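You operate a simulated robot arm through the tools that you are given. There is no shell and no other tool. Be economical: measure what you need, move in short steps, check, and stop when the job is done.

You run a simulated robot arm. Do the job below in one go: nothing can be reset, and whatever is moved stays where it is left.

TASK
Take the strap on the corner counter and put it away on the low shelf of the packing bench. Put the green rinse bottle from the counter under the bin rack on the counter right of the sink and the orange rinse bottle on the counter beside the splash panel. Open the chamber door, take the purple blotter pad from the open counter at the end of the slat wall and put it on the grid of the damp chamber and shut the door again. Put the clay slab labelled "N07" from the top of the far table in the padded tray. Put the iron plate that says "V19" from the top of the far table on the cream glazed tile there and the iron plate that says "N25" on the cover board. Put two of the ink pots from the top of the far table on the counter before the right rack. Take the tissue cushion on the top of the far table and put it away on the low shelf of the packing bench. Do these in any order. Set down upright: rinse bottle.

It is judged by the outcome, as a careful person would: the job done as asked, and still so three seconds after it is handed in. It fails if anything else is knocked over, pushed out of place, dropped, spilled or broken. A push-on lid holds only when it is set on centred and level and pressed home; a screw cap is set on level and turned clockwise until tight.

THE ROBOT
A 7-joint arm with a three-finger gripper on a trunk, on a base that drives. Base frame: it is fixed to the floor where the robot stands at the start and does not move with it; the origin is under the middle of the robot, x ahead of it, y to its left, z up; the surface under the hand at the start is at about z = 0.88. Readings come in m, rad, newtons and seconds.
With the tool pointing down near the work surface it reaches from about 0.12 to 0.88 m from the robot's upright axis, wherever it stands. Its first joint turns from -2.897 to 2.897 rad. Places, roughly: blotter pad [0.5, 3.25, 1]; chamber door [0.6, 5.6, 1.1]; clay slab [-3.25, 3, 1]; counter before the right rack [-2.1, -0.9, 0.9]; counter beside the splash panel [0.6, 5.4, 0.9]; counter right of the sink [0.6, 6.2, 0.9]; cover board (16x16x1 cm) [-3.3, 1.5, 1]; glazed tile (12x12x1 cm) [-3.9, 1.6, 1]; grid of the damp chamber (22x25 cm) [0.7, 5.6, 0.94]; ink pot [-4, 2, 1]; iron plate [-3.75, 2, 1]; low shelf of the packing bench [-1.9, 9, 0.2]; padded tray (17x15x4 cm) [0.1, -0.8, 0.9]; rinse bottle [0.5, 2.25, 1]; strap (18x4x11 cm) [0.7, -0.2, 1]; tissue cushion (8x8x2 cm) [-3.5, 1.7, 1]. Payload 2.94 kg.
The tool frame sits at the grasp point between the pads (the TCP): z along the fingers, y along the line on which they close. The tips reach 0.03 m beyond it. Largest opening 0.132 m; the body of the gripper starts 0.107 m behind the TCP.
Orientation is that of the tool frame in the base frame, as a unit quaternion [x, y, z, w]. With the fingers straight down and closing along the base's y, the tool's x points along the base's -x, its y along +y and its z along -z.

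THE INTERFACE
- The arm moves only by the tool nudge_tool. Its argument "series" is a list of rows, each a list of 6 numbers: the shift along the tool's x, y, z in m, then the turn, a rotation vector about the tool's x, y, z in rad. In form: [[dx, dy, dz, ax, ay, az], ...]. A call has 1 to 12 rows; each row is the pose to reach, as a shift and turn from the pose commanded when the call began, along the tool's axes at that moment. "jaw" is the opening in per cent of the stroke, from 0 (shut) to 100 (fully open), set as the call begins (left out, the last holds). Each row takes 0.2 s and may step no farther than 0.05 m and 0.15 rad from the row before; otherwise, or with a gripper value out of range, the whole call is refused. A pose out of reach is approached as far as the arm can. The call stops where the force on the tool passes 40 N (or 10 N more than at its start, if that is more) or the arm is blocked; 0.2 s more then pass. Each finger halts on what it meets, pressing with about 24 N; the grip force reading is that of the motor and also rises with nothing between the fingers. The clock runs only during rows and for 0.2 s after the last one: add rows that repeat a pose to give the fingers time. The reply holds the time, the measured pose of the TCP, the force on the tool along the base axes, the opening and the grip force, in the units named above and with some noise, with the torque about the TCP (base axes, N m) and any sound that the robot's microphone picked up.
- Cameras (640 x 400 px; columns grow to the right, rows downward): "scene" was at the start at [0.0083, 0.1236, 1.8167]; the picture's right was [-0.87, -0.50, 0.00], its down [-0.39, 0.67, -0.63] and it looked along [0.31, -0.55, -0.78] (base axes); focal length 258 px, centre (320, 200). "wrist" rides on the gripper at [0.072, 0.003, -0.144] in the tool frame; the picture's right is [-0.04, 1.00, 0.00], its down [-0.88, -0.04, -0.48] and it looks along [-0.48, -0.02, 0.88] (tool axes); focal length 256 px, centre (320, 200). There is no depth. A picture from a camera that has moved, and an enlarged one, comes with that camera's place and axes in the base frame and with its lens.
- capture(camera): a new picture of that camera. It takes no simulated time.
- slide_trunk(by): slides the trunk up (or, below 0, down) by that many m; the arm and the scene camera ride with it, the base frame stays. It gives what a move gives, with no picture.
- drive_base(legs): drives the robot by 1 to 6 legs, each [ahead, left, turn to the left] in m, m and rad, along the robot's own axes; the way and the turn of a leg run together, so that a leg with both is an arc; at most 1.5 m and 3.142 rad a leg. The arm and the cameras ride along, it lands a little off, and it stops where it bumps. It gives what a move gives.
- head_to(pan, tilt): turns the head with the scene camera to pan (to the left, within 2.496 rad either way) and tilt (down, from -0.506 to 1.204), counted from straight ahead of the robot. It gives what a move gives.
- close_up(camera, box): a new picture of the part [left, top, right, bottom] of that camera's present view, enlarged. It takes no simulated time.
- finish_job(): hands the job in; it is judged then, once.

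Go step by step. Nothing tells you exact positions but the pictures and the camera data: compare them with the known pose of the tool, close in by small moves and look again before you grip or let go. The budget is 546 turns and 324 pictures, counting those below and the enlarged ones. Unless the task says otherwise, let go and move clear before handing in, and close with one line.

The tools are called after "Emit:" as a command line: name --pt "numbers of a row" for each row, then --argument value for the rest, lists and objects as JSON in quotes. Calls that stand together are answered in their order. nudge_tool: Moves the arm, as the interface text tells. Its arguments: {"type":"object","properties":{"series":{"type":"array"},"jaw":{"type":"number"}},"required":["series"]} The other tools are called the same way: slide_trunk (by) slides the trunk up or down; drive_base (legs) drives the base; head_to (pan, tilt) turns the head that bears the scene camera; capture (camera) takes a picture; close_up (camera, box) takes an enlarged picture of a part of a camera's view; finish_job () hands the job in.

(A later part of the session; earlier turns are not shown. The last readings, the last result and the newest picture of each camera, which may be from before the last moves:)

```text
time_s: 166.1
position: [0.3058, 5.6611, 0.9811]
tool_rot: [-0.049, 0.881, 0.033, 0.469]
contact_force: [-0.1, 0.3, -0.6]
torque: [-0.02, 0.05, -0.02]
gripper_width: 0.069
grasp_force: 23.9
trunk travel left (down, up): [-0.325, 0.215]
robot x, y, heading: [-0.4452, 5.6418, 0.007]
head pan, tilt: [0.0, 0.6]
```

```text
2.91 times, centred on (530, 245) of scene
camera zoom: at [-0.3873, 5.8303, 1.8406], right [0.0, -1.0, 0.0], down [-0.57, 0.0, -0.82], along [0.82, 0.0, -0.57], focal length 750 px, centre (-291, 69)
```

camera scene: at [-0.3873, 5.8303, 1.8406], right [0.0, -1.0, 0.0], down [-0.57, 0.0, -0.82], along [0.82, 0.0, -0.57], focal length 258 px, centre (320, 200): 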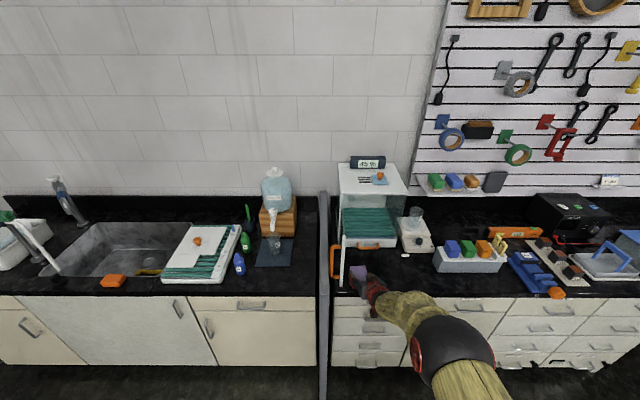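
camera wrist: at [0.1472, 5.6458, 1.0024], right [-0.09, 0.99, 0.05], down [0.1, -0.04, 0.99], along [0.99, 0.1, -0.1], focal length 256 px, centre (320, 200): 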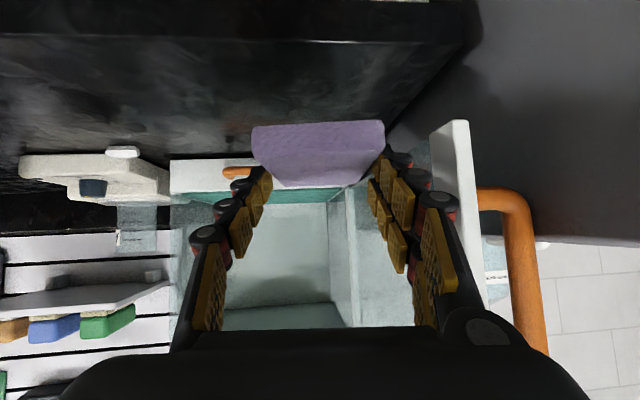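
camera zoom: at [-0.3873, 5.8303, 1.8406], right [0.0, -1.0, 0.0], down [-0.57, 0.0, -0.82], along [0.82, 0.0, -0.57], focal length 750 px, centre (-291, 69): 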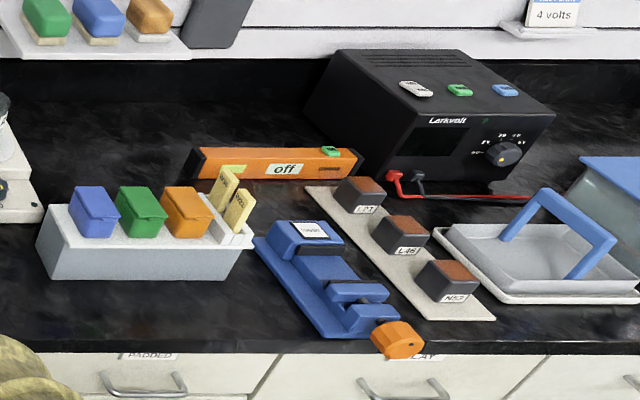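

Chamber interior: grid about x 0.59–0.83, y 5.45–5.70 at z≈0.94; opening top ≈1.18. Raise slightly, strafe right to y≈5.575 and approach.

Emit:
nudge_tool --pt "-0.021 0 -0.014 0 0 0" --pt "-0.025 0 -0.017 0 0 0"

Emit:
drive_base --legs '[[0, -0.085, -0.007], [0.18, 0, 0]]'

Emit:
capture --camera "wrist"

Emit:
capture --camera "scene"

```text
time_s: 166.7
position: [0.3049, 5.6605, 1.013]
tool_rot: [-0.049, 0.881, 0.033, 0.469]
contact_force: [0.3, 0.4, -0.6]
torque: [0.0, 0.01, 0.01]
gripper_width: 0.0689
grasp_force: 23.9
trunk travel left (down, up): [-0.325, 0.215]
robot x, y, heading: [-0.4478, 5.6405, 0.006]
head pan, tilt: [0.0, 0.6]
```

```text
time_s: 168.9
position: [0.4833, 5.5697, 1.013]
tool_rot: [-0.045, 0.882, 0.031, 0.468]
contact_force: [-0.2, 0.1, -0.9]
torque: [-0.01, 0.03, 0.03]
gripper_width: 0.0686
grasp_force: 23.9
trunk travel left (down, up): [-0.325, 0.215]
robot x, y, heading: [-0.2686, 5.5581, -0.007]
head pan, tilt: [0.0, 0.6]
```

```text
251 pictures are left
camera wrist: at [0.3252, 5.555, 1.0331], right [-0.08, 1.0, 0.05], down [0.1, -0.04, 0.99], along [0.99, 0.09, -0.1], focal length 256 px, centre (320, 200)
```

wrist: 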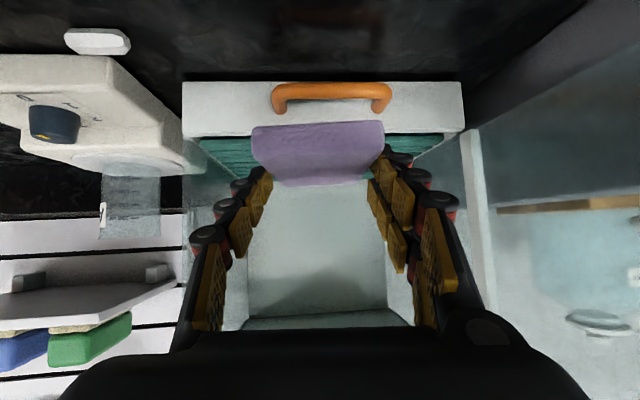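

```text
250 pictures are left
camera scene: at [-0.206, 5.7453, 1.8406], right [-0.01, -1.0, 0.0], down [-0.57, 0.0, -0.82], along [0.82, 0.0, -0.57], focal length 258 px, centre (320, 200)
```

scene: 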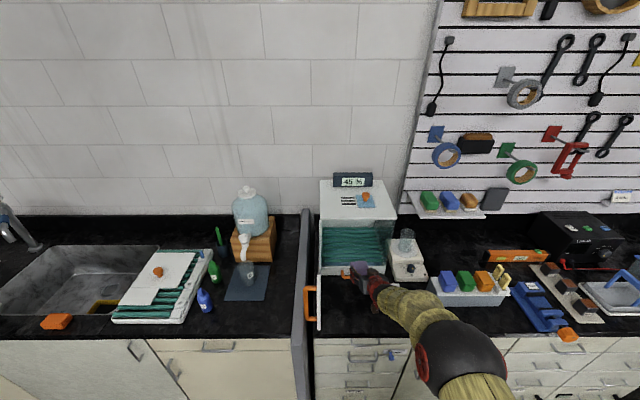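

Centred on the opening. Drive the final 18 cm in.

Emit:
drive_base --legs '[[0.18, 0, 0]]'

Emit:
capture --camera "wrist"

Emit:
close_up --camera "scene" --box '[290, 160, 450, 340]'

```text
time_s: 170.4
position: [0.6607, 5.5692, 1.0129]
tool_rot: [-0.045, 0.882, 0.031, 0.468]
contact_force: [0.5, -0.3, -0.6]
torque: [0.01, 0.03, -0.01]
gripper_width: 0.0686
grasp_force: 24.4
trunk travel left (down, up): [-0.325, 0.215]
robot x, y, heading: [-0.0898, 5.5569, -0.009]
head pan, tilt: [0.0, 0.6]
```

```text
249 pictures are left
camera wrist: at [0.5027, 5.5542, 1.033], right [-0.08, 1.0, 0.05], down [0.1, -0.04, 0.99], along [0.99, 0.09, -0.1], focal length 256 px, centre (320, 200)
```

wrist: 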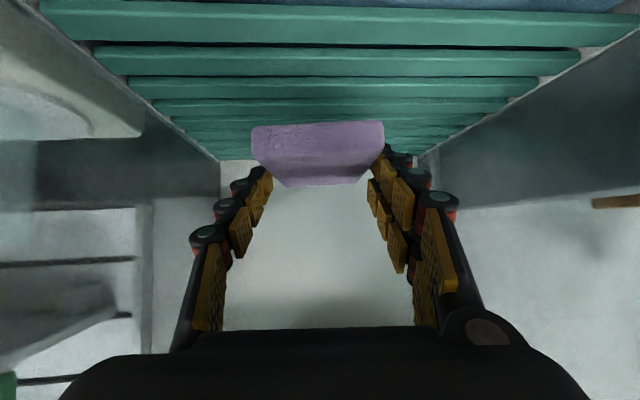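

```text
2.22 times, centred on (370, 250) of scene
camera zoom: at [-0.0284, 5.7444, 1.8406], right [-0.01, -1.0, 0.0], down [-0.57, 0.0, -0.82], along [0.82, 0.0, -0.57], focal length 573 px, centre (209, 89)
```

zoom: 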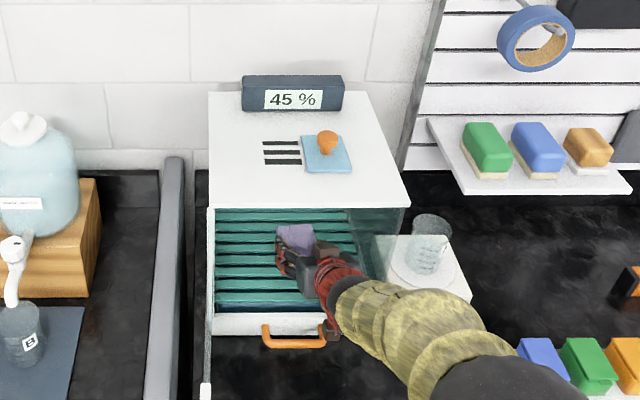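

The pad is over the grid. Lower in small steps to contact.

Emit:
nudge_tool --pt "0.0083 0 0.0056 0 0 0" --pt "0.0166 0 0.0112 0 0 0" --pt "0.0207 0 0.014 0 0 0" --pt "0.0249 0 0.0168 0 0 0" --pt "0.027 0 0.018 0 0 0"

Emit:
capture --camera "wrist"

```text
time_s: 171.6
position: [0.6615, 5.5686, 0.98]
tool_rot: [-0.045, 0.881, 0.031, 0.469]
contact_force: [-0.4, -0.5, -0.7]
torque: [0.03, -0.01, -0.01]
gripper_width: 0.0689
grasp_force: 23.9
trunk travel left (down, up): [-0.325, 0.215]
robot x, y, heading: [-0.0903, 5.5545, -0.004]
head pan, tilt: [0.0, 0.6]
```

```text
247 pictures are left
camera wrist: at [0.502, 5.5541, 1.0007], right [-0.08, 1.0, 0.05], down [0.1, -0.04, 0.99], along [0.99, 0.09, -0.1], focal length 256 px, centre (320, 200)
```

wrist: 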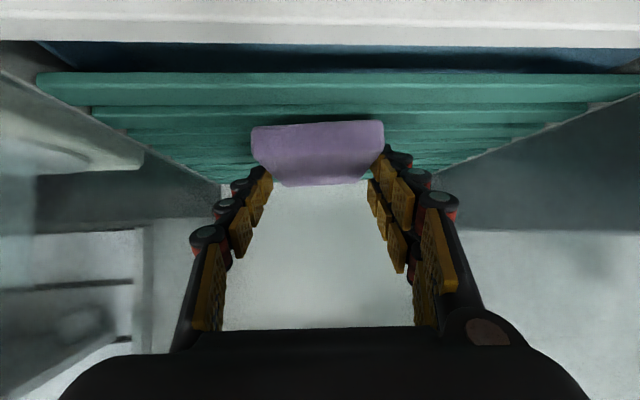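

No contact yet; continue down in 3 mm steps.

Emit:
nudge_tool --pt "0.0025 0 0.0017 0 0 0" --pt "0.005 0 0.0034 0 0 0" --pt "0.0075 0 0.005 0 0 0"

Emit:
close_up --camera "wrist" --box '[160, 40, 480, 240]'

```text
time_s: 172.4
position: [0.661, 5.5683, 0.9727]
tool_rot: [-0.044, 0.881, 0.031, 0.47]
contact_force: [-1.7, 0.7, 7.4]
torque: [0.27, 0.22, 0.04]
gripper_width: 0.0687
grasp_force: 24.2
trunk travel left (down, up): [-0.325, 0.215]
robot x, y, heading: [-0.091, 5.5529, -0.004]
head pan, tilt: [0.0, 0.6]
```

```text
2.00 times, centred on (320, 140) of wrist
camera zoom: at [0.5024, 5.5539, 0.9935], right [-0.08, 1.0, 0.05], down [0.1, -0.04, 0.99], along [0.99, 0.09, -0.09], focal length 512 px, centre (320, 320)
```

zoom: 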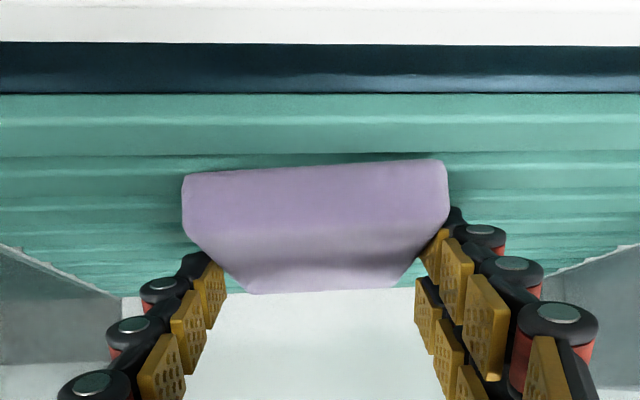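

Contact. Open the jaw to release the pad.

Emit:
nudge_tool --pt "0.001 0 0.001 0 0 0" --pt "0.001 0 0.001 0 0 0" --pt "0.001 0 0.001 0 0 0" --pt "0.001 0 0.001 0 0 0" --jaw 75

Emit:
capture --camera "wrist"

```text
time_s: 173.4
position: [0.6603, 5.568, 0.9696]
tool_rot: [-0.044, 0.882, 0.031, 0.468]
contact_force: [-0.3, -0.8, -0.1]
torque: [0.04, 0.0, 0.05]
gripper_width: 0.1
grasp_force: 0.5
trunk travel left (down, up): [-0.325, 0.215]
robot x, y, heading: [-0.0912, 5.5547, -0.006]
head pan, tilt: [0.0, 0.6]
```

```text
245 pictures are left
camera wrist: at [0.5018, 5.554, 0.9903], right [-0.08, 1.0, 0.05], down [0.1, -0.04, 0.99], along [0.99, 0.09, -0.1], focal length 256 px, centre (320, 200)
```

wrist: 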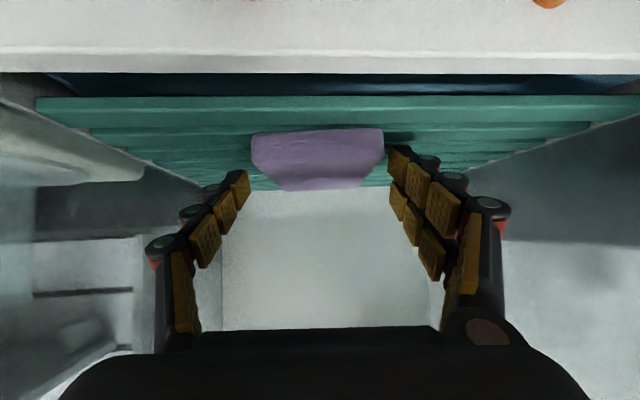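

Released onto the grid. Raise 2.5 cm, back out and check the pad.

Emit:
nudge_tool --pt "-0.01 0 -0.007 0 0 0" --pt "-0.021 0 -0.014 0 0 0" --pt "-0.021 0 -0.014 0 0 0"

Emit:
drive_base --legs '[[-0.36, 0, 0]]'

Emit:
capture --camera "wrist"

Emit:
capture --camera "scene"

```text
time_s: 174.2
position: [0.6594, 5.5664, 0.995]
tool_rot: [-0.044, 0.882, 0.03, 0.468]
contact_force: [-0.4, 0.2, -1.1]
torque: [-0.02, -0.04, -0.01]
gripper_width: 0.099
grasp_force: 0.0
trunk travel left (down, up): [-0.325, 0.215]
robot x, y, heading: [-0.0886, 5.5553, -0.005]
head pan, tilt: [0.0, 0.6]
```

```text
time_s: 176.5
position: [0.299, 5.5716, 0.9939]
tool_rot: [-0.046, 0.882, 0.031, 0.467]
contact_force: [0.3, -0.4, 0.2]
torque: [-0.05, 0.01, -0.01]
gripper_width: 0.0989
grasp_force: 0.1
trunk travel left (down, up): [-0.325, 0.215]
robot x, y, heading: [-0.4492, 5.5538, 0.002]
head pan, tilt: [0.0, 0.6]
```

```text
244 pictures are left
camera wrist: at [0.1405, 5.5571, 1.0158], right [-0.09, 0.99, 0.05], down [0.1, -0.04, 0.99], along [0.99, 0.09, -0.1], focal length 256 px, centre (320, 200)
```

wrist: 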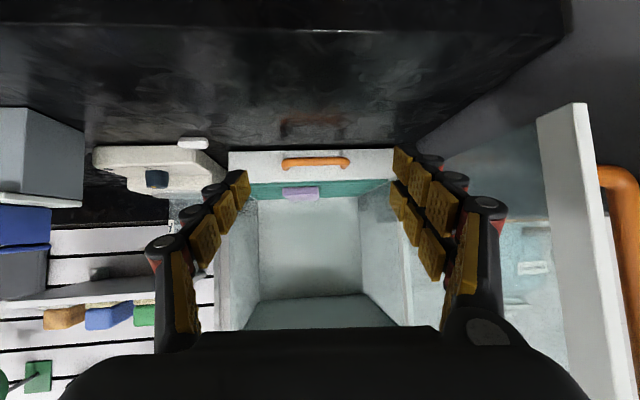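

```text
243 pictures are left
camera scene: at [-0.3922, 5.7457, 1.8407], right [0.0, -1.0, 0.0], down [-0.56, 0.0, -0.83], along [0.83, 0.0, -0.56], focal length 258 px, centre (320, 200)
```

scene: 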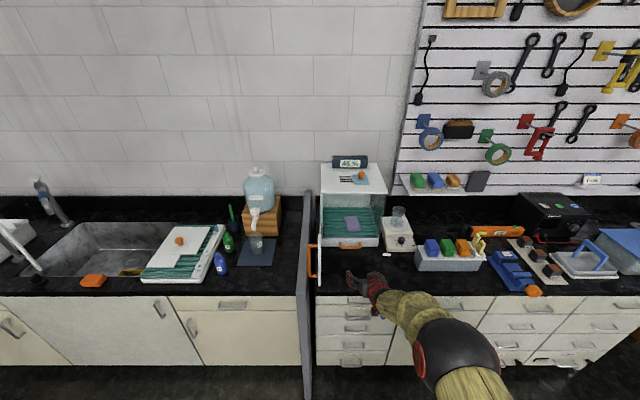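

Pad lies flat on the grid. Now the door: look at its edge/handle gap to plan closing.

Emit:
close_up --camera "scene" --box '[280, 180, 400, 300]'

Emit:
close_up --camera "wrist" --box '[420, 60, 640, 400]'

```text
3.33 times, centred on (340, 240) of scene
camera zoom: at [-0.3922, 5.7457, 1.8407], right [0.0, -1.0, 0.0], down [-0.56, 0.0, -0.83], along [0.83, 0.0, -0.56], focal length 860 px, centre (253, 67)
```

zoom: 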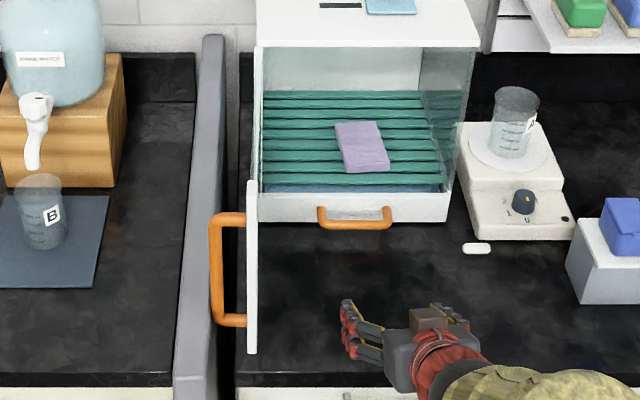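

```text
1.18 times, centred on (530, 230) of wrist
camera zoom: at [0.1405, 5.5571, 1.0158], right [-0.09, 0.99, 0.05], down [0.1, -0.04, 0.99], along [0.99, 0.09, -0.1], focal length 301 px, centre (73, 165)
```

zoom: 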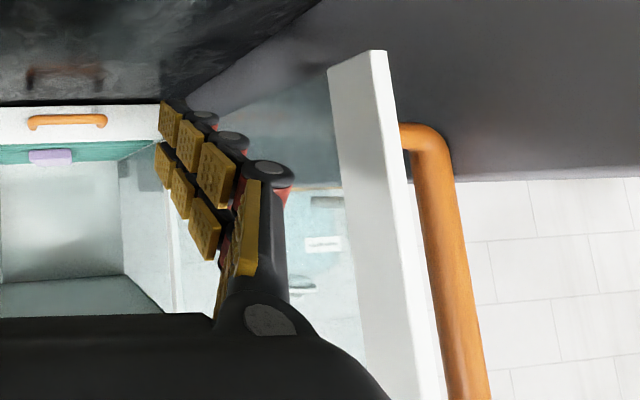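

Door edge is at about (0.30, 5.745) with a ~2.7 cm gap behind the handle. I'll back off, straighten the tool and line up to grip the door's free edge with one finger inside the handle loop.

Emit:
drive_base --legs '[[-0.14, 0, 0], [0, 0.165, 0]]'

Emit:
nudge_tool --pt "-0.033 0 -0.022 0.049 -0.001 0.026" --pt "-0.066 0 -0.044 0.098 -0.003 0.052" --pt "-0.066 0 -0.044 0.098 -0.003 0.052" --jaw 34

Emit:
capture --camera "wrist"

Emit:
close_up --camera "scene" --box '[280, 160, 440, 320]'

```text
time_s: 178.8
position: [0.1585, 5.7358, 0.9945]
tool_rot: [-0.046, 0.882, 0.031, 0.469]
contact_force: [-0.3, -0.1, -0.1]
torque: [-0.01, 0.01, -0.04]
gripper_width: 0.0991
grasp_force: 0.1
trunk travel left (down, up): [-0.325, 0.215]
robot x, y, heading: [-0.5871, 5.7183, -0.005]
head pan, tilt: [0.0, 0.6]
```

```text
time_s: 179.7
position: [0.1555, 5.7005, 1.0697]
tool_rot: [-0.004, 0.884, 0.005, 0.468]
contact_force: [-0.1, 0.7, 0.4]
torque: [0.02, 0.0, 0.01]
gripper_width: 0.0451
grasp_force: 0.0
out of reach, approached as far as the arm can: row 2
trunk travel left (down, up): [-0.325, 0.215]
robot x, y, heading: [-0.5937, 5.7178, -0.005]
head pan, tilt: [0.0, 0.6]
```

```text
240 pictures are left
camera wrist: at [-0.0034, 5.7021, 1.0901], right [0.01, 1.0, 0.04], down [0.1, -0.04, 0.99], along [0.99, -0.01, -0.1], focal length 256 px, centre (320, 200)
```

wrist: 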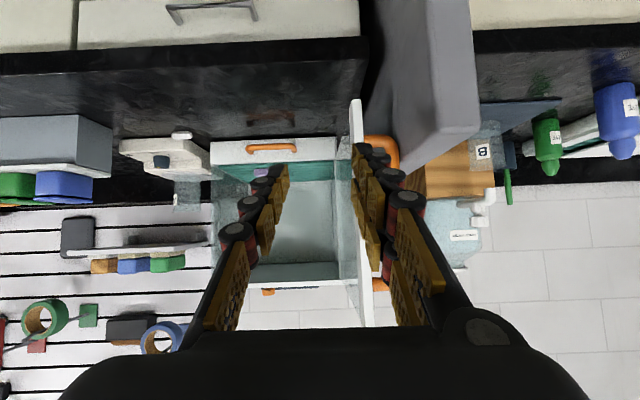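

```text
2.50 times, centred on (360, 240) of scene
camera zoom: at [-0.5305, 5.9096, 1.8405], right [0.0, -1.0, 0.0], down [-0.57, 0.0, -0.82], along [0.82, 0.0, -0.57], focal length 645 px, centre (220, 100)
```

zoom: 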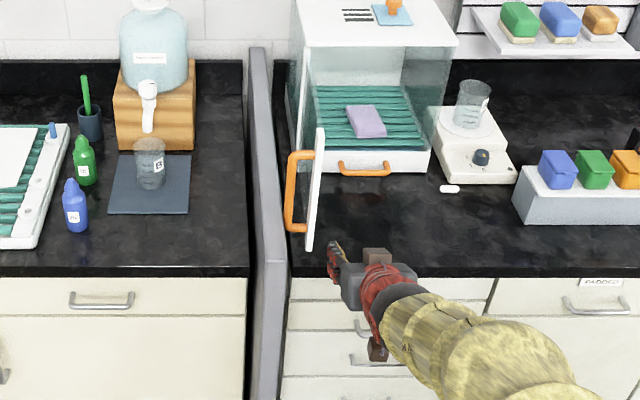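

Door edge confirmed at y≈5.746. Strafe 4.3 cm left and advance part-way.

Emit:
drive_base --legs '[[0, 0.044, 0.004], [0.06, 0, 0]]'

Emit:
capture --camera "wrist"

```text
time_s: 181.1
position: [0.2166, 5.7504, 1.0689]
tool_rot: [-0.006, 0.884, 0.007, 0.468]
contact_force: [0.7, -0.4, -0.6]
torque: [0.01, -0.01, 0.01]
gripper_width: 0.0452
grasp_force: 0.1
trunk travel left (down, up): [-0.325, 0.215]
robot x, y, heading: [-0.5319, 5.7637, 0.011]
head pan, tilt: [0.0, 0.6]
```

```text
238 pictures are left
camera wrist: at [0.0577, 5.7505, 1.0895], right [0.01, 1.0, 0.04], down [0.1, -0.04, 0.99], along [0.99, 0.0, -0.1], focal length 256 px, centre (320, 200)
```

wrist: 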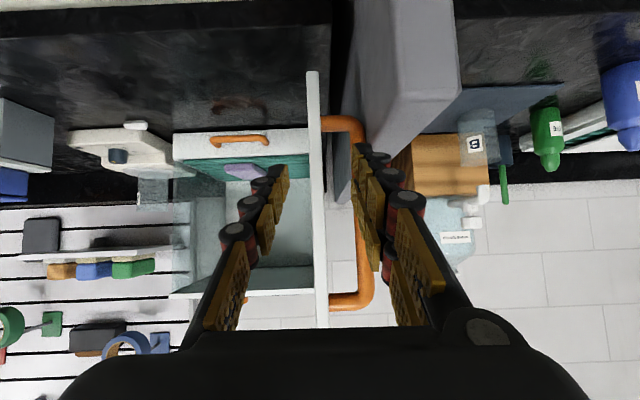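

Slight adjustment: narrow the jaw and shift a bit right, then advance 8 cm so the pads overlap the door edge.

Emit:
nudge_tool --pt "0 -0.006 0 0 0 0" --pt "0 -0.006 0 0 0 0" --jaw 28

Emit:
drive_base --legs '[[0.078, 0, 0]]'

Emit:
capture --camera "wrist"

```text
time_s: 181.7
position: [0.217, 5.7444, 1.0685]
tool_rot: [-0.006, 0.884, 0.006, 0.468]
contact_force: [-0.2, 0.1, -0.8]
torque: [0.03, -0.03, -0.01]
gripper_width: 0.0372
grasp_force: 0.0
trunk travel left (down, up): [-0.325, 0.215]
robot x, y, heading: [-0.5296, 5.7618, 0.004]
head pan, tilt: [0.0, 0.6]
```

```text
time_s: 182.8
position: [0.2966, 5.7443, 1.0674]
tool_rot: [-0.005, 0.883, 0.007, 0.468]
contact_force: [2.1, -0.4, -0.1]
torque: [0.02, 0.03, -0.04]
gripper_width: 0.0366
grasp_force: 0.1
trunk travel left (down, up): [-0.325, 0.215]
robot x, y, heading: [-0.4495, 5.764, 0.004]
head pan, tilt: [0.0, 0.6]
```

```text
237 pictures are left
camera wrist: at [0.1375, 5.7437, 1.0892], right [0.01, 1.0, 0.04], down [0.1, -0.04, 0.99], along [0.99, -0.01, -0.1], focal length 256 px, centre (320, 200)
```

wrist: 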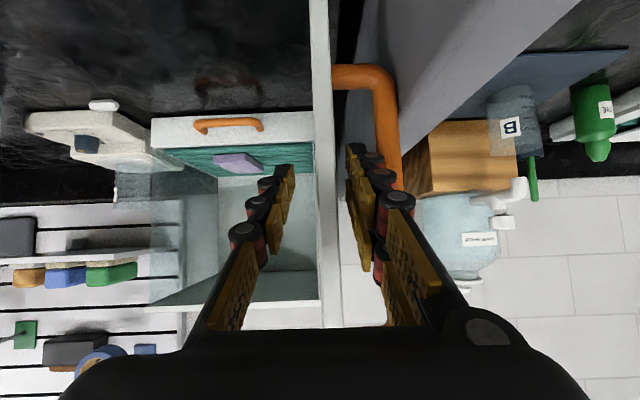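

The door edge lies between the fingers. Close on it.

Emit:
nudge_tool --pt "0 0 0 0 0 0" --pt "0 0 0 0 0 0" --pt "0 0 0 0 0 0" --pt "0 0 0 0 0 0" --jaw 0

Emit:
capture --camera "wrist"

```text
time_s: 183.8
position: [0.2961, 5.7424, 1.0695]
tool_rot: [-0.004, 0.883, 0.006, 0.469]
contact_force: [1.5, -3.2, -1.1]
torque: [-0.23, -0.33, -0.8]
gripper_width: 0.012
grasp_force: 37.7
trunk travel left (down, up): [-0.325, 0.215]
robot x, y, heading: [-0.4464, 5.7656, 0.003]
head pan, tilt: [0.0, 0.6]
```

```text
236 pictures are left
camera wrist: at [0.1367, 5.7432, 1.0896], right [0.01, 1.0, 0.04], down [0.1, -0.04, 0.99], along [0.99, -0.01, -0.1], focal length 256 px, centre (320, 200)
```

wrist: 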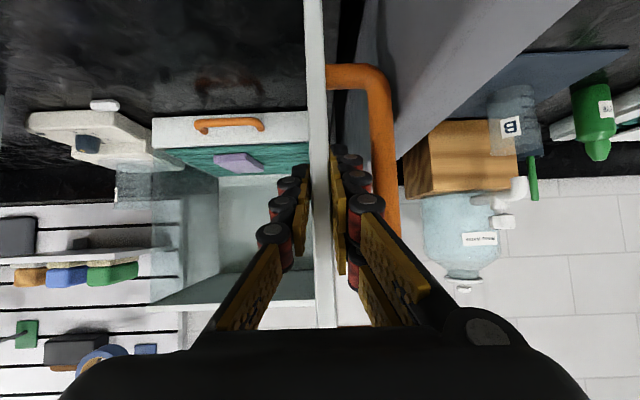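

Firm grip on the door edge. Swing it about 15° toward closed, yawing along with it.

Emit:
nudge_tool --pt "-0.0005 -0.018 0.0007 -0.054 0 -0.036" --pt "-0.0014 -0.037 0.002 -0.108 0 -0.072" --pt "-0.003 -0.055 0.005 -0.162 0 -0.109" --pt "-0.0056 -0.074 0.0083 -0.2155 0 -0.145"

Emit:
capture --camera "wrist"

Emit:
capture --camera "scene"

```text
time_s: 184.8
position: [0.3042, 5.6677, 1.0688]
tool_rot: [-0.118, 0.875, 0.068, 0.464]
contact_force: [-20.4, -9.3, -0.6]
torque: [-0.18, -0.4, -1.04]
gripper_width: 0.0117
grasp_force: 38.8
trunk travel left (down, up): [-0.325, 0.215]
robot x, y, heading: [-0.4521, 5.7634, 0.006]
head pan, tilt: [0.0, 0.6]
```

```text
235 pictures are left
camera wrist: at [0.1504, 5.6275, 1.0891], right [-0.25, 0.97, 0.04], down [0.11, -0.02, 0.99], along [0.96, 0.25, -0.1], focal length 256 px, centre (320, 200)
```

wrist: 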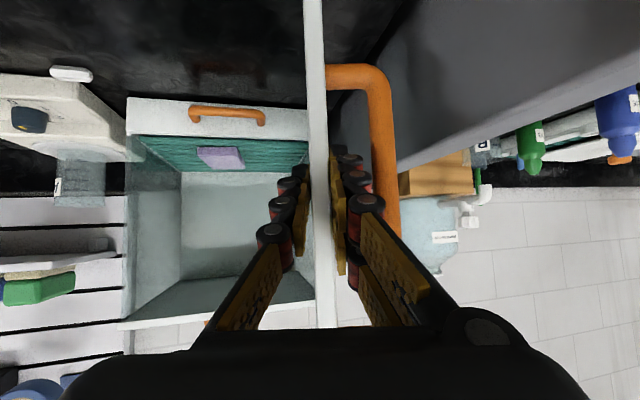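

```text
234 pictures are left
camera scene: at [-0.3947, 5.9534, 1.8409], right [0.0, -1.0, 0.0], down [-0.56, 0.0, -0.83], along [0.83, 0.0, -0.56], focal length 258 px, centre (320, 200)
```

scene: 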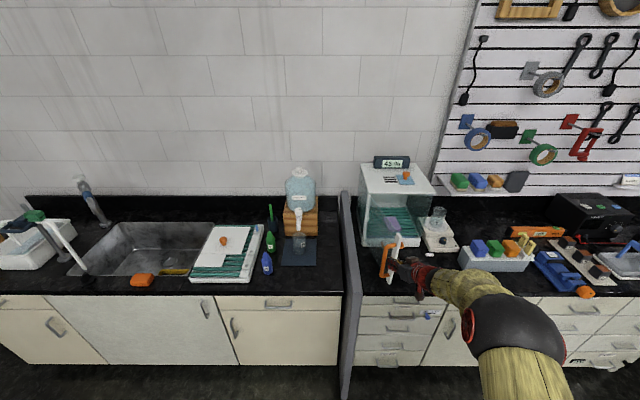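

Works well. Continue another 25° in the same manner.

Emit:
nudge_tool --pt "-0.0005 -0.025 0.0008 -0.0724 0 -0.0488" --pt "-0.0017 -0.0495 0.0025 -0.1447 0 -0.0976" --pt "-0.004 -0.074 0.006 -0.217 0 -0.146" --pt "-0.0067 -0.0975 0.01 -0.289 0 -0.195" --pt "-0.0106 -0.12 0.0158 -0.3617 0 -0.244"

Emit:
capture --camera "wrist"

Emit:
capture --camera "scene"

```text
time_s: 186.0
position: [0.3599, 5.5583, 1.0681]
tool_rot: [-0.307, 0.826, 0.167, 0.442]
contact_force: [0.4, -5.4, -6.9]
torque: [0.29, -0.77, -1.18]
gripper_width: 0.0119
grasp_force: 38.6
trunk travel left (down, up): [-0.325, 0.215]
robot x, y, heading: [-0.4479, 5.7659, 0.007]
head pan, tilt: [0.0, 0.6]
```

```text
233 pictures are left
camera wrist: at [0.2375, 5.4563, 1.088], right [-0.63, 0.77, 0.04], down [0.1, 0.03, 0.99], along [0.77, 0.64, -0.09], focal length 256 px, centre (320, 200)
```

wrist: 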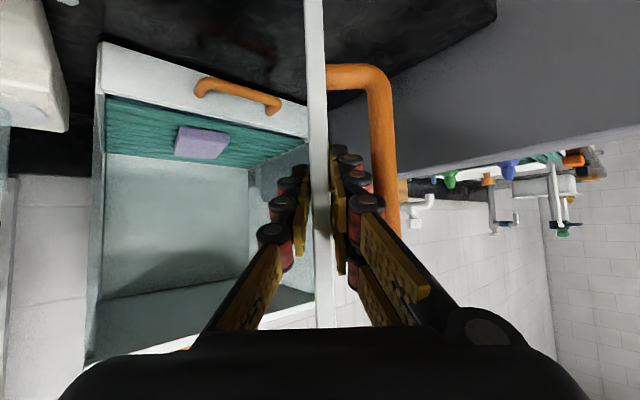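

```text
232 pictures are left
camera scene: at [-0.3911, 5.9537, 1.8407], right [0.01, -1.0, 0.0], down [-0.57, 0.0, -0.82], along [0.82, 0.0, -0.57], focal length 258 px, centre (320, 200)
```

scene: 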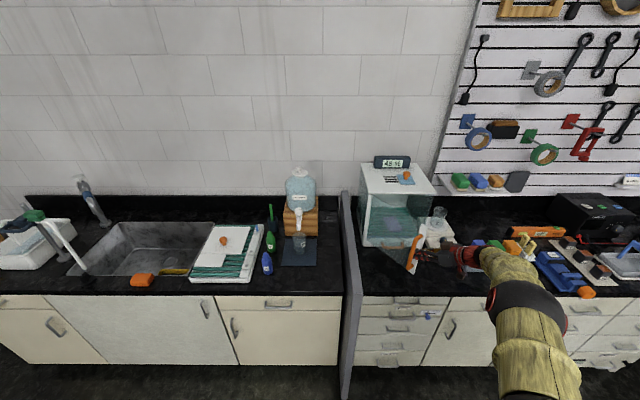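

Door is about 45° from closed. Release it, withdraw, then push it shut from outside.

Emit:
nudge_tool --pt "0 0 0 0 0 0" --pt "0 0 0 0 0 0" --pt "0 0 -0.03 0 0 0" --pt "0 0 -0.06 0 0 0" --pt "0 0 -0.1 0 0 0" --jaw 26

Emit:
capture --camera "scene"

```text
time_s: 187.2
position: [0.2931, 5.5044, 1.1236]
tool_rot: [-0.306, 0.827, 0.167, 0.44]
contact_force: [0.1, 0.4, -0.4]
torque: [0.02, -0.07, -0.01]
gripper_width: 0.0343
grasp_force: 0.0
trunk travel left (down, up): [-0.325, 0.215]
robot x, y, heading: [-0.4471, 5.7638, 0.007]
head pan, tilt: [0.0, 0.6]
```

```text
231 pictures are left
camera scene: at [-0.3927, 5.9549, 1.8407], right [0.01, -1.0, 0.0], down [-0.56, 0.0, -0.83], along [0.83, 0.0, -0.56], focal length 258 px, centre (320, 200)
```

scene: 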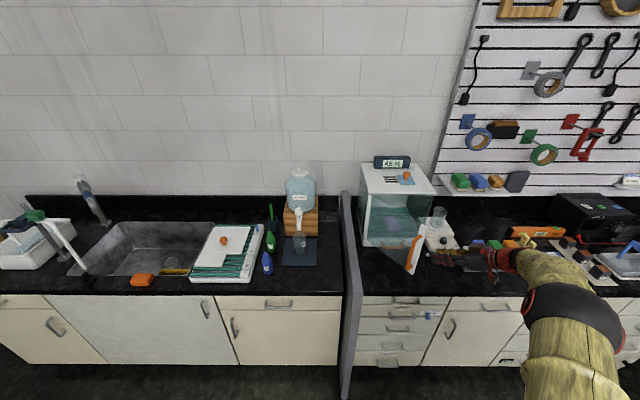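

Back off and restore the tool to face straight ahead, fingers closed.

Emit:
drive_base --legs '[[-0.15, 0, -0.007]]'

Emit:
nudge_tool --pt "0 0 0 0.118 0 0.079" --pt "0 0 0 0.236 0 0.159" --pt "0 0 0 0.353 0 0.238" --pt "0 0 0 0.471 0 0.318" --pt "0 0 0 0.589 0 0.397" --pt "0 0 0 0.589 0 0.397" --jaw 0

```text
time_s: 188.5
position: [0.1397, 5.4964, 1.1241]
tool_rot: [-0.302, 0.829, 0.164, 0.442]
contact_force: [-0.5, 0.5, 0.0]
torque: [-0.03, 0.01, -0.03]
gripper_width: 0.034
grasp_force: 0.1
trunk travel left (down, up): [-0.325, 0.215]
robot x, y, heading: [-0.6004, 5.7685, -0.003]
head pan, tilt: [0.0, 0.6]
```

```text
time_s: 189.9
position: [0.1404, 5.4968, 1.1243]
tool_rot: [0.006, 0.883, 0.0, 0.469]
contact_force: [0.3, -0.7, 0.4]
torque: [0.01, 0.01, 0.02]
gripper_width: 0.0001
grasp_force: 24.5
trunk travel left (down, up): [-0.325, 0.215]
robot x, y, heading: [-0.6021, 5.7646, -0.004]
head pan, tilt: [0.0, 0.6]
```

Emit:
nudge_tool --pt "0.014 0.035 0.009 0 0 0" --pt "0.028 0.07 0.019 0 0 0" --pt "0.0415 0.1 0.028 0 0 0" --pt "0.0415 0.1 0.028 0 0 0"

Emit:
capture --camera "wrist"

```text
time_s: 190.9
position: [0.1429, 5.5973, 1.0746]
tool_rot: [0.005, 0.883, 0.001, 0.469]
contact_force: [-0.1, 0.7, 0.5]
torque: [0.01, -0.02, -0.04]
gripper_width: 0.0
grasp_force: 24.0
trunk travel left (down, up): [-0.325, 0.215]
robot x, y, heading: [-0.6, 5.7633, -0.006]
head pan, tilt: [0.0, 0.6]
```

```text
230 pictures are left
camera wrist: at [-0.0168, 5.6018, 1.0949], right [0.03, 1.0, 0.04], down [0.1, -0.04, 0.99], along [0.99, -0.03, -0.1], focal length 256 px, centre (320, 200)
```

wrist: 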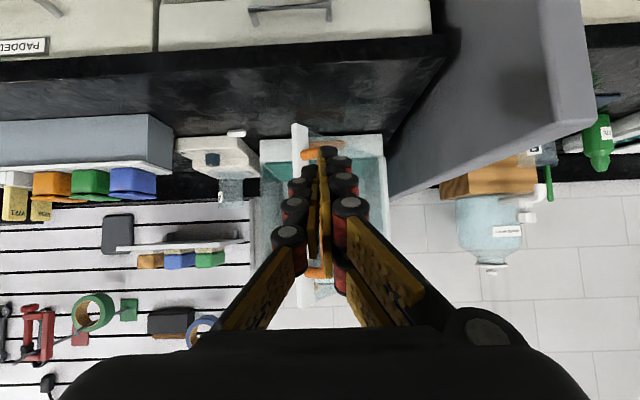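

Aligned on the handle/door. Drive forward to push it.

Emit:
drive_base --legs '[[0.32, 0, 0]]'

Emit:
capture --camera "wrist"

Emit:
capture --camera "scene"

```text
time_s: 193.1
position: [0.4644, 5.5897, 1.0738]
tool_rot: [0.008, 0.883, -0.001, 0.469]
contact_force: [-0.1, -0.9, -0.4]
torque: [-0.04, -0.02, -0.02]
gripper_width: 0.0
grasp_force: 23.7
trunk travel left (down, up): [-0.325, 0.215]
robot x, y, heading: [-0.28, 5.7629, -0.011]
head pan, tilt: [0.0, 0.6]
```

```text
229 pictures are left
camera wrist: at [0.3048, 5.5954, 1.0947], right [0.04, 1.0, 0.04], down [0.1, -0.05, 0.99], along [0.99, -0.04, -0.1], focal length 256 px, centre (320, 200)
```

wrist: 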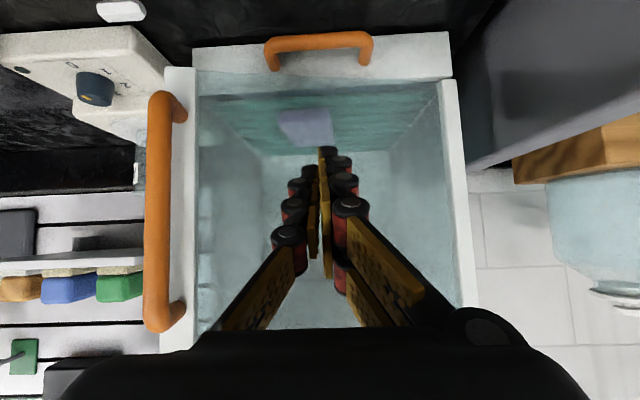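

```text
228 pictures are left
camera scene: at [-0.2164, 5.9516, 1.8406], right [-0.01, -1.0, 0.0], down [-0.57, 0.01, -0.82], along [0.82, -0.01, -0.57], focal length 258 px, centre (320, 200)
```

scene: 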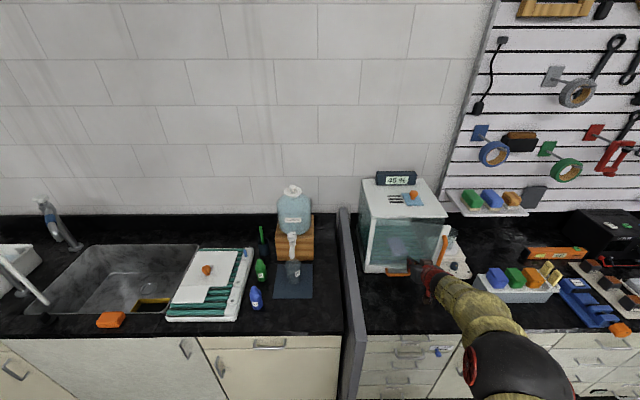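

Nearly shut. Push the remaining distance.

Emit:
drive_base --legs '[[0.07, 0, 0.004]]'

Emit:
nudge_tool --pt "-0.008 0 0.012 0 0 0" --pt "-0.012 0 0.018 0 0 0" --pt "-0.016 0 0.024 0 0 0"

Emit:
capture --camera "wrist"

Emit:
close_up --camera "scene" --box '[330, 150, 490, 310]'

```text
time_s: 194.1
position: [0.5349, 5.591, 1.074]
tool_rot: [0.007, 0.883, 0.0, 0.469]
contact_force: [0.8, 0.7, -0.3]
torque: [-0.02, 0.0, 0.03]
gripper_width: 0.0
grasp_force: 24.4
trunk travel left (down, up): [-0.325, 0.215]
robot x, y, heading: [-0.2108, 5.7591, -0.005]
head pan, tilt: [0.0, 0.6]
```

```text
time_s: 194.6
position: [0.5427, 5.591, 1.0723]
tool_rot: [0.008, 0.884, 0.0, 0.467]
contact_force: [-36.9, 3.8, 14.8]
torque: [0.02, -0.67, 0.23]
gripper_width: 0.0
grasp_force: 24.1
trunk travel left (down, up): [-0.325, 0.215]
robot x, y, heading: [-0.2046, 5.7606, -0.011]
head pan, tilt: [0.0, 0.6]
stopped in row 2: the force on the tool passed its limit at 54 N (the readings are from after the stop); the commanded pose is now the measured one
```

```text
227 pictures are left
camera wrist: at [0.3838, 5.5964, 1.0942], right [0.04, 1.0, 0.04], down [0.1, -0.05, 0.99], along [0.99, -0.03, -0.1], focal length 256 px, centre (320, 200)
```

wrist: 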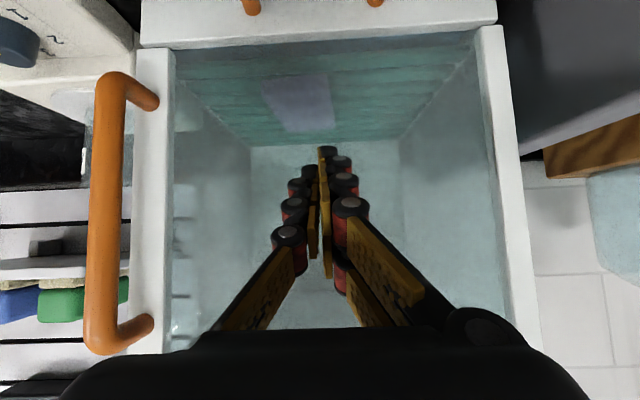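

```text
2.50 times, centred on (410, 230) of scene
camera zoom: at [-0.1543, 5.9522, 1.8409], right [-0.01, -1.0, 0.0], down [-0.56, 0.0, -0.83], along [0.83, -0.01, -0.56], focal length 645 px, centre (95, 125)
```

zoom: 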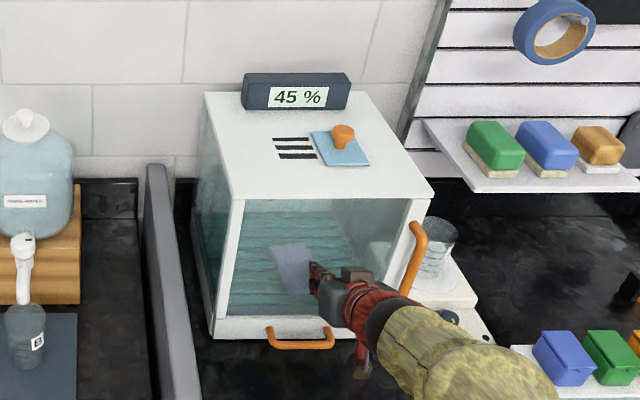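

The door is shut with the pad inside. Back off, check, then go to the rinse bottles near y≈2.35.

Emit:
drive_base --legs '[[-0.25, 0, 0.008], [0, -1.2, 0], [0, -1.2, 0], [0, -0.95, 0]]'

Emit:
head_to --pan 0.0 --tilt 0.65

Emit:
capture --camera "scene"

Emit:
capture --camera "wrist"

```text
time_s: 212.4
position: [0.4337, 2.2744, 1.0703]
tool_rot: [-0.013, 0.884, 0.011, 0.467]
contact_force: [1.0, -0.1, 0.2]
torque: [0.01, 0.0, 0.04]
gripper_width: 0.0
grasp_force: 24.4
trunk travel left (down, up): [-0.325, 0.215]
robot x, y, heading: [-0.3325, 2.4066, 0.036]
head pan, tilt: [0.0, 0.6]
```

```text
time_s: 213.0
position: [0.4339, 2.2732, 1.0704]
tool_rot: [-0.014, 0.885, 0.011, 0.466]
contact_force: [0.0, -0.8, -0.5]
torque: [0.0, -0.02, -0.03]
gripper_width: 0.0
grasp_force: 23.8
trunk travel left (down, up): [-0.325, 0.215]
robot x, y, heading: [-0.3294, 2.4084, 0.036]
head pan, tilt: [0.0, 0.649]
```

```text
225 pictures are left
camera scene: at [-0.2793, 2.6012, 1.8364], right [0.04, -1.0, 0.0], down [-0.6, -0.02, -0.8], along [0.8, 0.03, -0.6], focal length 258 px, centre (320, 200)
```

scene: 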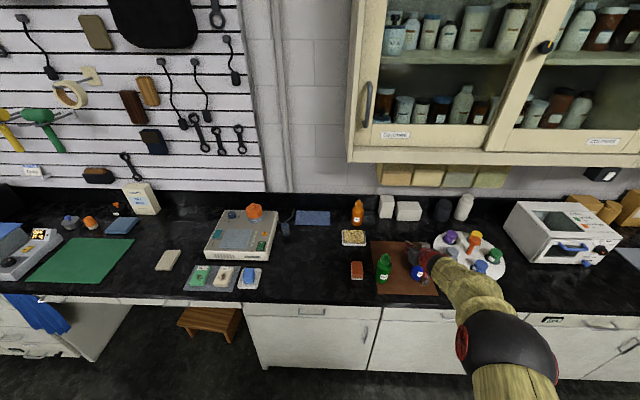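

```text
224 pictures are left
camera wrist: at [0.2747, 2.2718, 1.0924], right [-0.01, 1.0, 0.04], down [0.11, -0.04, 0.99], along [0.99, 0.01, -0.11], focal length 256 px, centre (320, 200)
```

wrist: 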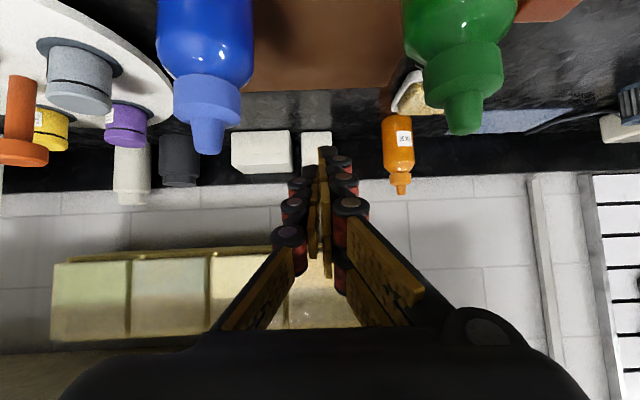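

The green bottle stands near (0.41, 2.355), about 6 cm wide and 16 cm tall. Back off, align on it and lower with open jaw.

Emit:
drive_base --legs '[[-0.16, 0, 0], [0, 0, -0.034], [0, 0.11, 0]]'

Emit:
nudge_tool --pt "0.027 0 0.018 0 0 0" --pt "0.054 0 0.036 0 0 0" --pt "0.081 0 0.055 0 0 0" --pt "0.108 0 0.073 0 0 0" --pt "0.108 0 0.073 0 0 0" --pt "0.108 0 0.073 0 0 0" --jaw 75

Emit:
capture --camera "wrist"

Emit:
capture --camera "scene"

```text
time_s: 215.6
position: [0.2704, 2.3544, 1.0716]
tool_rot: [0.001, 0.884, 0.002, 0.467]
contact_force: [0.0, 0.5, 0.3]
torque: [-0.02, -0.01, -0.04]
gripper_width: 0.0
grasp_force: 24.3
trunk travel left (down, up): [-0.325, 0.215]
robot x, y, heading: [-0.4884, 2.5141, -0.002]
head pan, tilt: [0.0, 0.649]
```

```text
time_s: 217.0
position: [0.2699, 2.356, 0.9381]
tool_rot: [0.001, 0.884, 0.003, 0.467]
contact_force: [0.0, 0.4, 1.0]
torque: [-0.01, -0.02, 0.0]
gripper_width: 0.0982
grasp_force: 0.1
trunk travel left (down, up): [-0.325, 0.215]
robot x, y, heading: [-0.4877, 2.5142, 0.004]
head pan, tilt: [0.0, 0.649]
```

```text
223 pictures are left
camera wrist: at [0.1109, 2.3592, 0.9608], right [0.02, 1.0, 0.04], down [0.1, -0.04, 0.99], along [0.99, -0.02, -0.11], focal length 256 px, centre (320, 200)
```

wrist: 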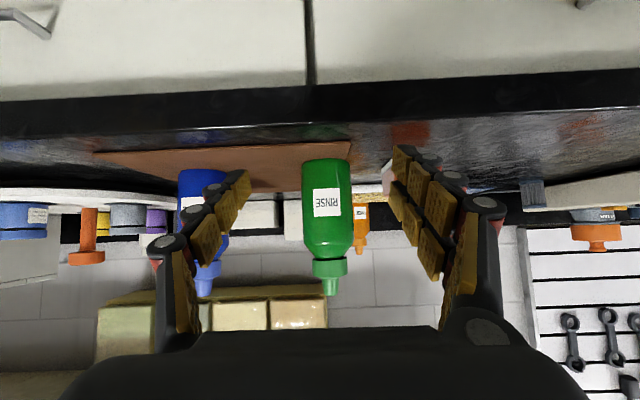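

```text
222 pictures are left
camera scene: at [-0.4318, 2.7036, 1.8364], right [0.01, -1.0, 0.0], down [-0.6, 0.0, -0.8], along [0.8, 0.0, -0.6], focal length 258 px, centre (320, 200)
```

scene: 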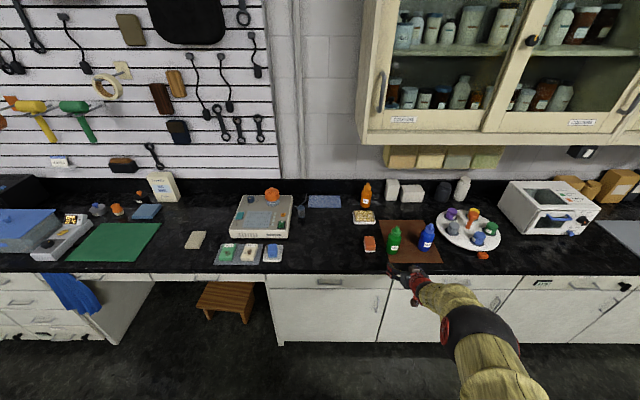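

Bottle is centred; advance 14 cm with a slightly narrower jaw.

Emit:
nudge_tool --pt "0 0.004 0 0 0 0" --pt "0 0.004 0 0 0 0" --jaw 67

Emit:
drive_base --legs '[[0.14, 0, 0]]'

Emit:
capture --camera "wrist"

Emit:
close_up --camera "scene" --box '[330, 190, 490, 310]'

```text
time_s: 217.6
position: [0.2696, 2.3596, 0.9408]
tool_rot: [0.001, 0.884, 0.003, 0.467]
contact_force: [-1.1, -0.7, 0.5]
torque: [-0.02, 0.02, -0.03]
gripper_width: 0.0884
grasp_force: 0.1
trunk travel left (down, up): [-0.325, 0.215]
robot x, y, heading: [-0.4867, 2.5106, 0.008]
head pan, tilt: [0.0, 0.649]
```

```text
time_s: 218.9
position: [0.4126, 2.3608, 0.9394]
tool_rot: [0.001, 0.885, 0.003, 0.466]
contact_force: [-0.7, -0.2, -1.1]
torque: [0.0, 0.03, -0.02]
gripper_width: 0.0887
grasp_force: 0.1
trunk travel left (down, up): [-0.325, 0.215]
robot x, y, heading: [-0.345, 2.5148, 0.009]
head pan, tilt: [0.0, 0.649]
```

```text
221 pictures are left
camera wrist: at [0.2534, 2.3639, 0.9611], right [0.02, 1.0, 0.04], down [0.11, -0.04, 0.99], along [0.99, -0.02, -0.11], focal length 256 px, centre (320, 200)
```

wrist: 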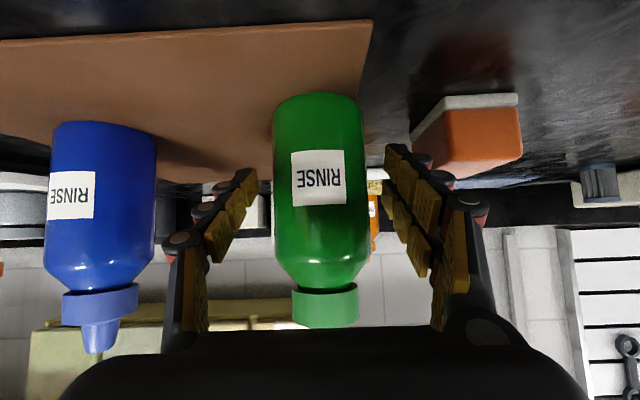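

```text
3.33 times, centred on (410, 250) of scene
camera zoom: at [-0.2886, 2.7044, 1.8363], right [0.01, -1.0, 0.0], down [-0.61, 0.0, -0.8], along [0.8, 0.01, -0.61], focal length 860 px, centre (20, 33)
```

zoom: 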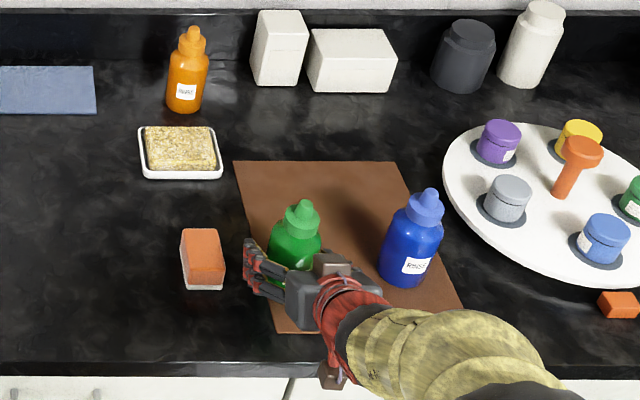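

Advance another 2 cm to centre on the bottle axis, then close.

Emit:
nudge_tool --pt "-0.006 0 0.009 0 0 0" --pt "-0.0123 0 0.0182 0 0 0" --pt "-0.0123 0 0.0182 0 0 0"

Emit:
nudge_tool --pt "0 0 0 0 0 0" --pt "0 0 0 0 0 0" --pt "0 0 0 0 0 0" --pt "0 0 0 0 0 0" --jaw 0

Emit:
capture --camera "wrist"

```text
time_s: 219.7
position: [0.4346, 2.3627, 0.9397]
tool_rot: [0.001, 0.885, 0.003, 0.466]
contact_force: [1.1, 0.1, 0.5]
torque: [-0.02, 0.0, 0.02]
gripper_width: 0.0882
grasp_force: 0.0
trunk travel left (down, up): [-0.325, 0.215]
robot x, y, heading: [-0.3459, 2.5131, 0.008]
head pan, tilt: [0.0, 0.649]
```

```text
time_s: 220.7
position: [0.4351, 2.3625, 0.9395]
tool_rot: [0.001, 0.884, 0.003, 0.467]
contact_force: [-1.0, -0.6, 1.4]
torque: [0.07, 0.03, 0.04]
gripper_width: 0.059
grasp_force: 23.6
trunk travel left (down, up): [-0.325, 0.215]
robot x, y, heading: [-0.3456, 2.5147, 0.006]
head pan, tilt: [0.0, 0.649]
```

```text
219 pictures are left
camera wrist: at [0.275, 2.3651, 0.9618], right [0.02, 1.0, 0.04], down [0.1, -0.04, 0.99], along [0.99, -0.02, -0.1], focal length 256 px, centre (320, 200)
```

wrist: 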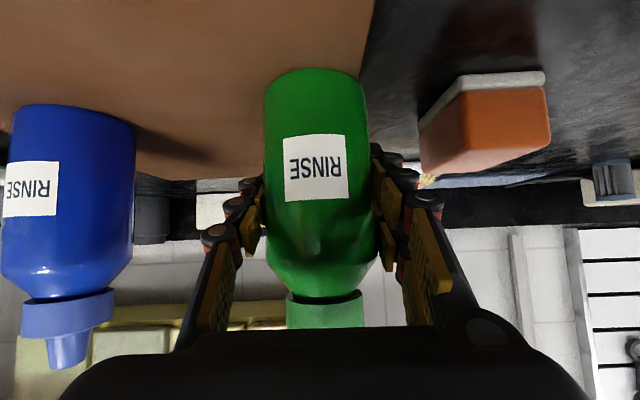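

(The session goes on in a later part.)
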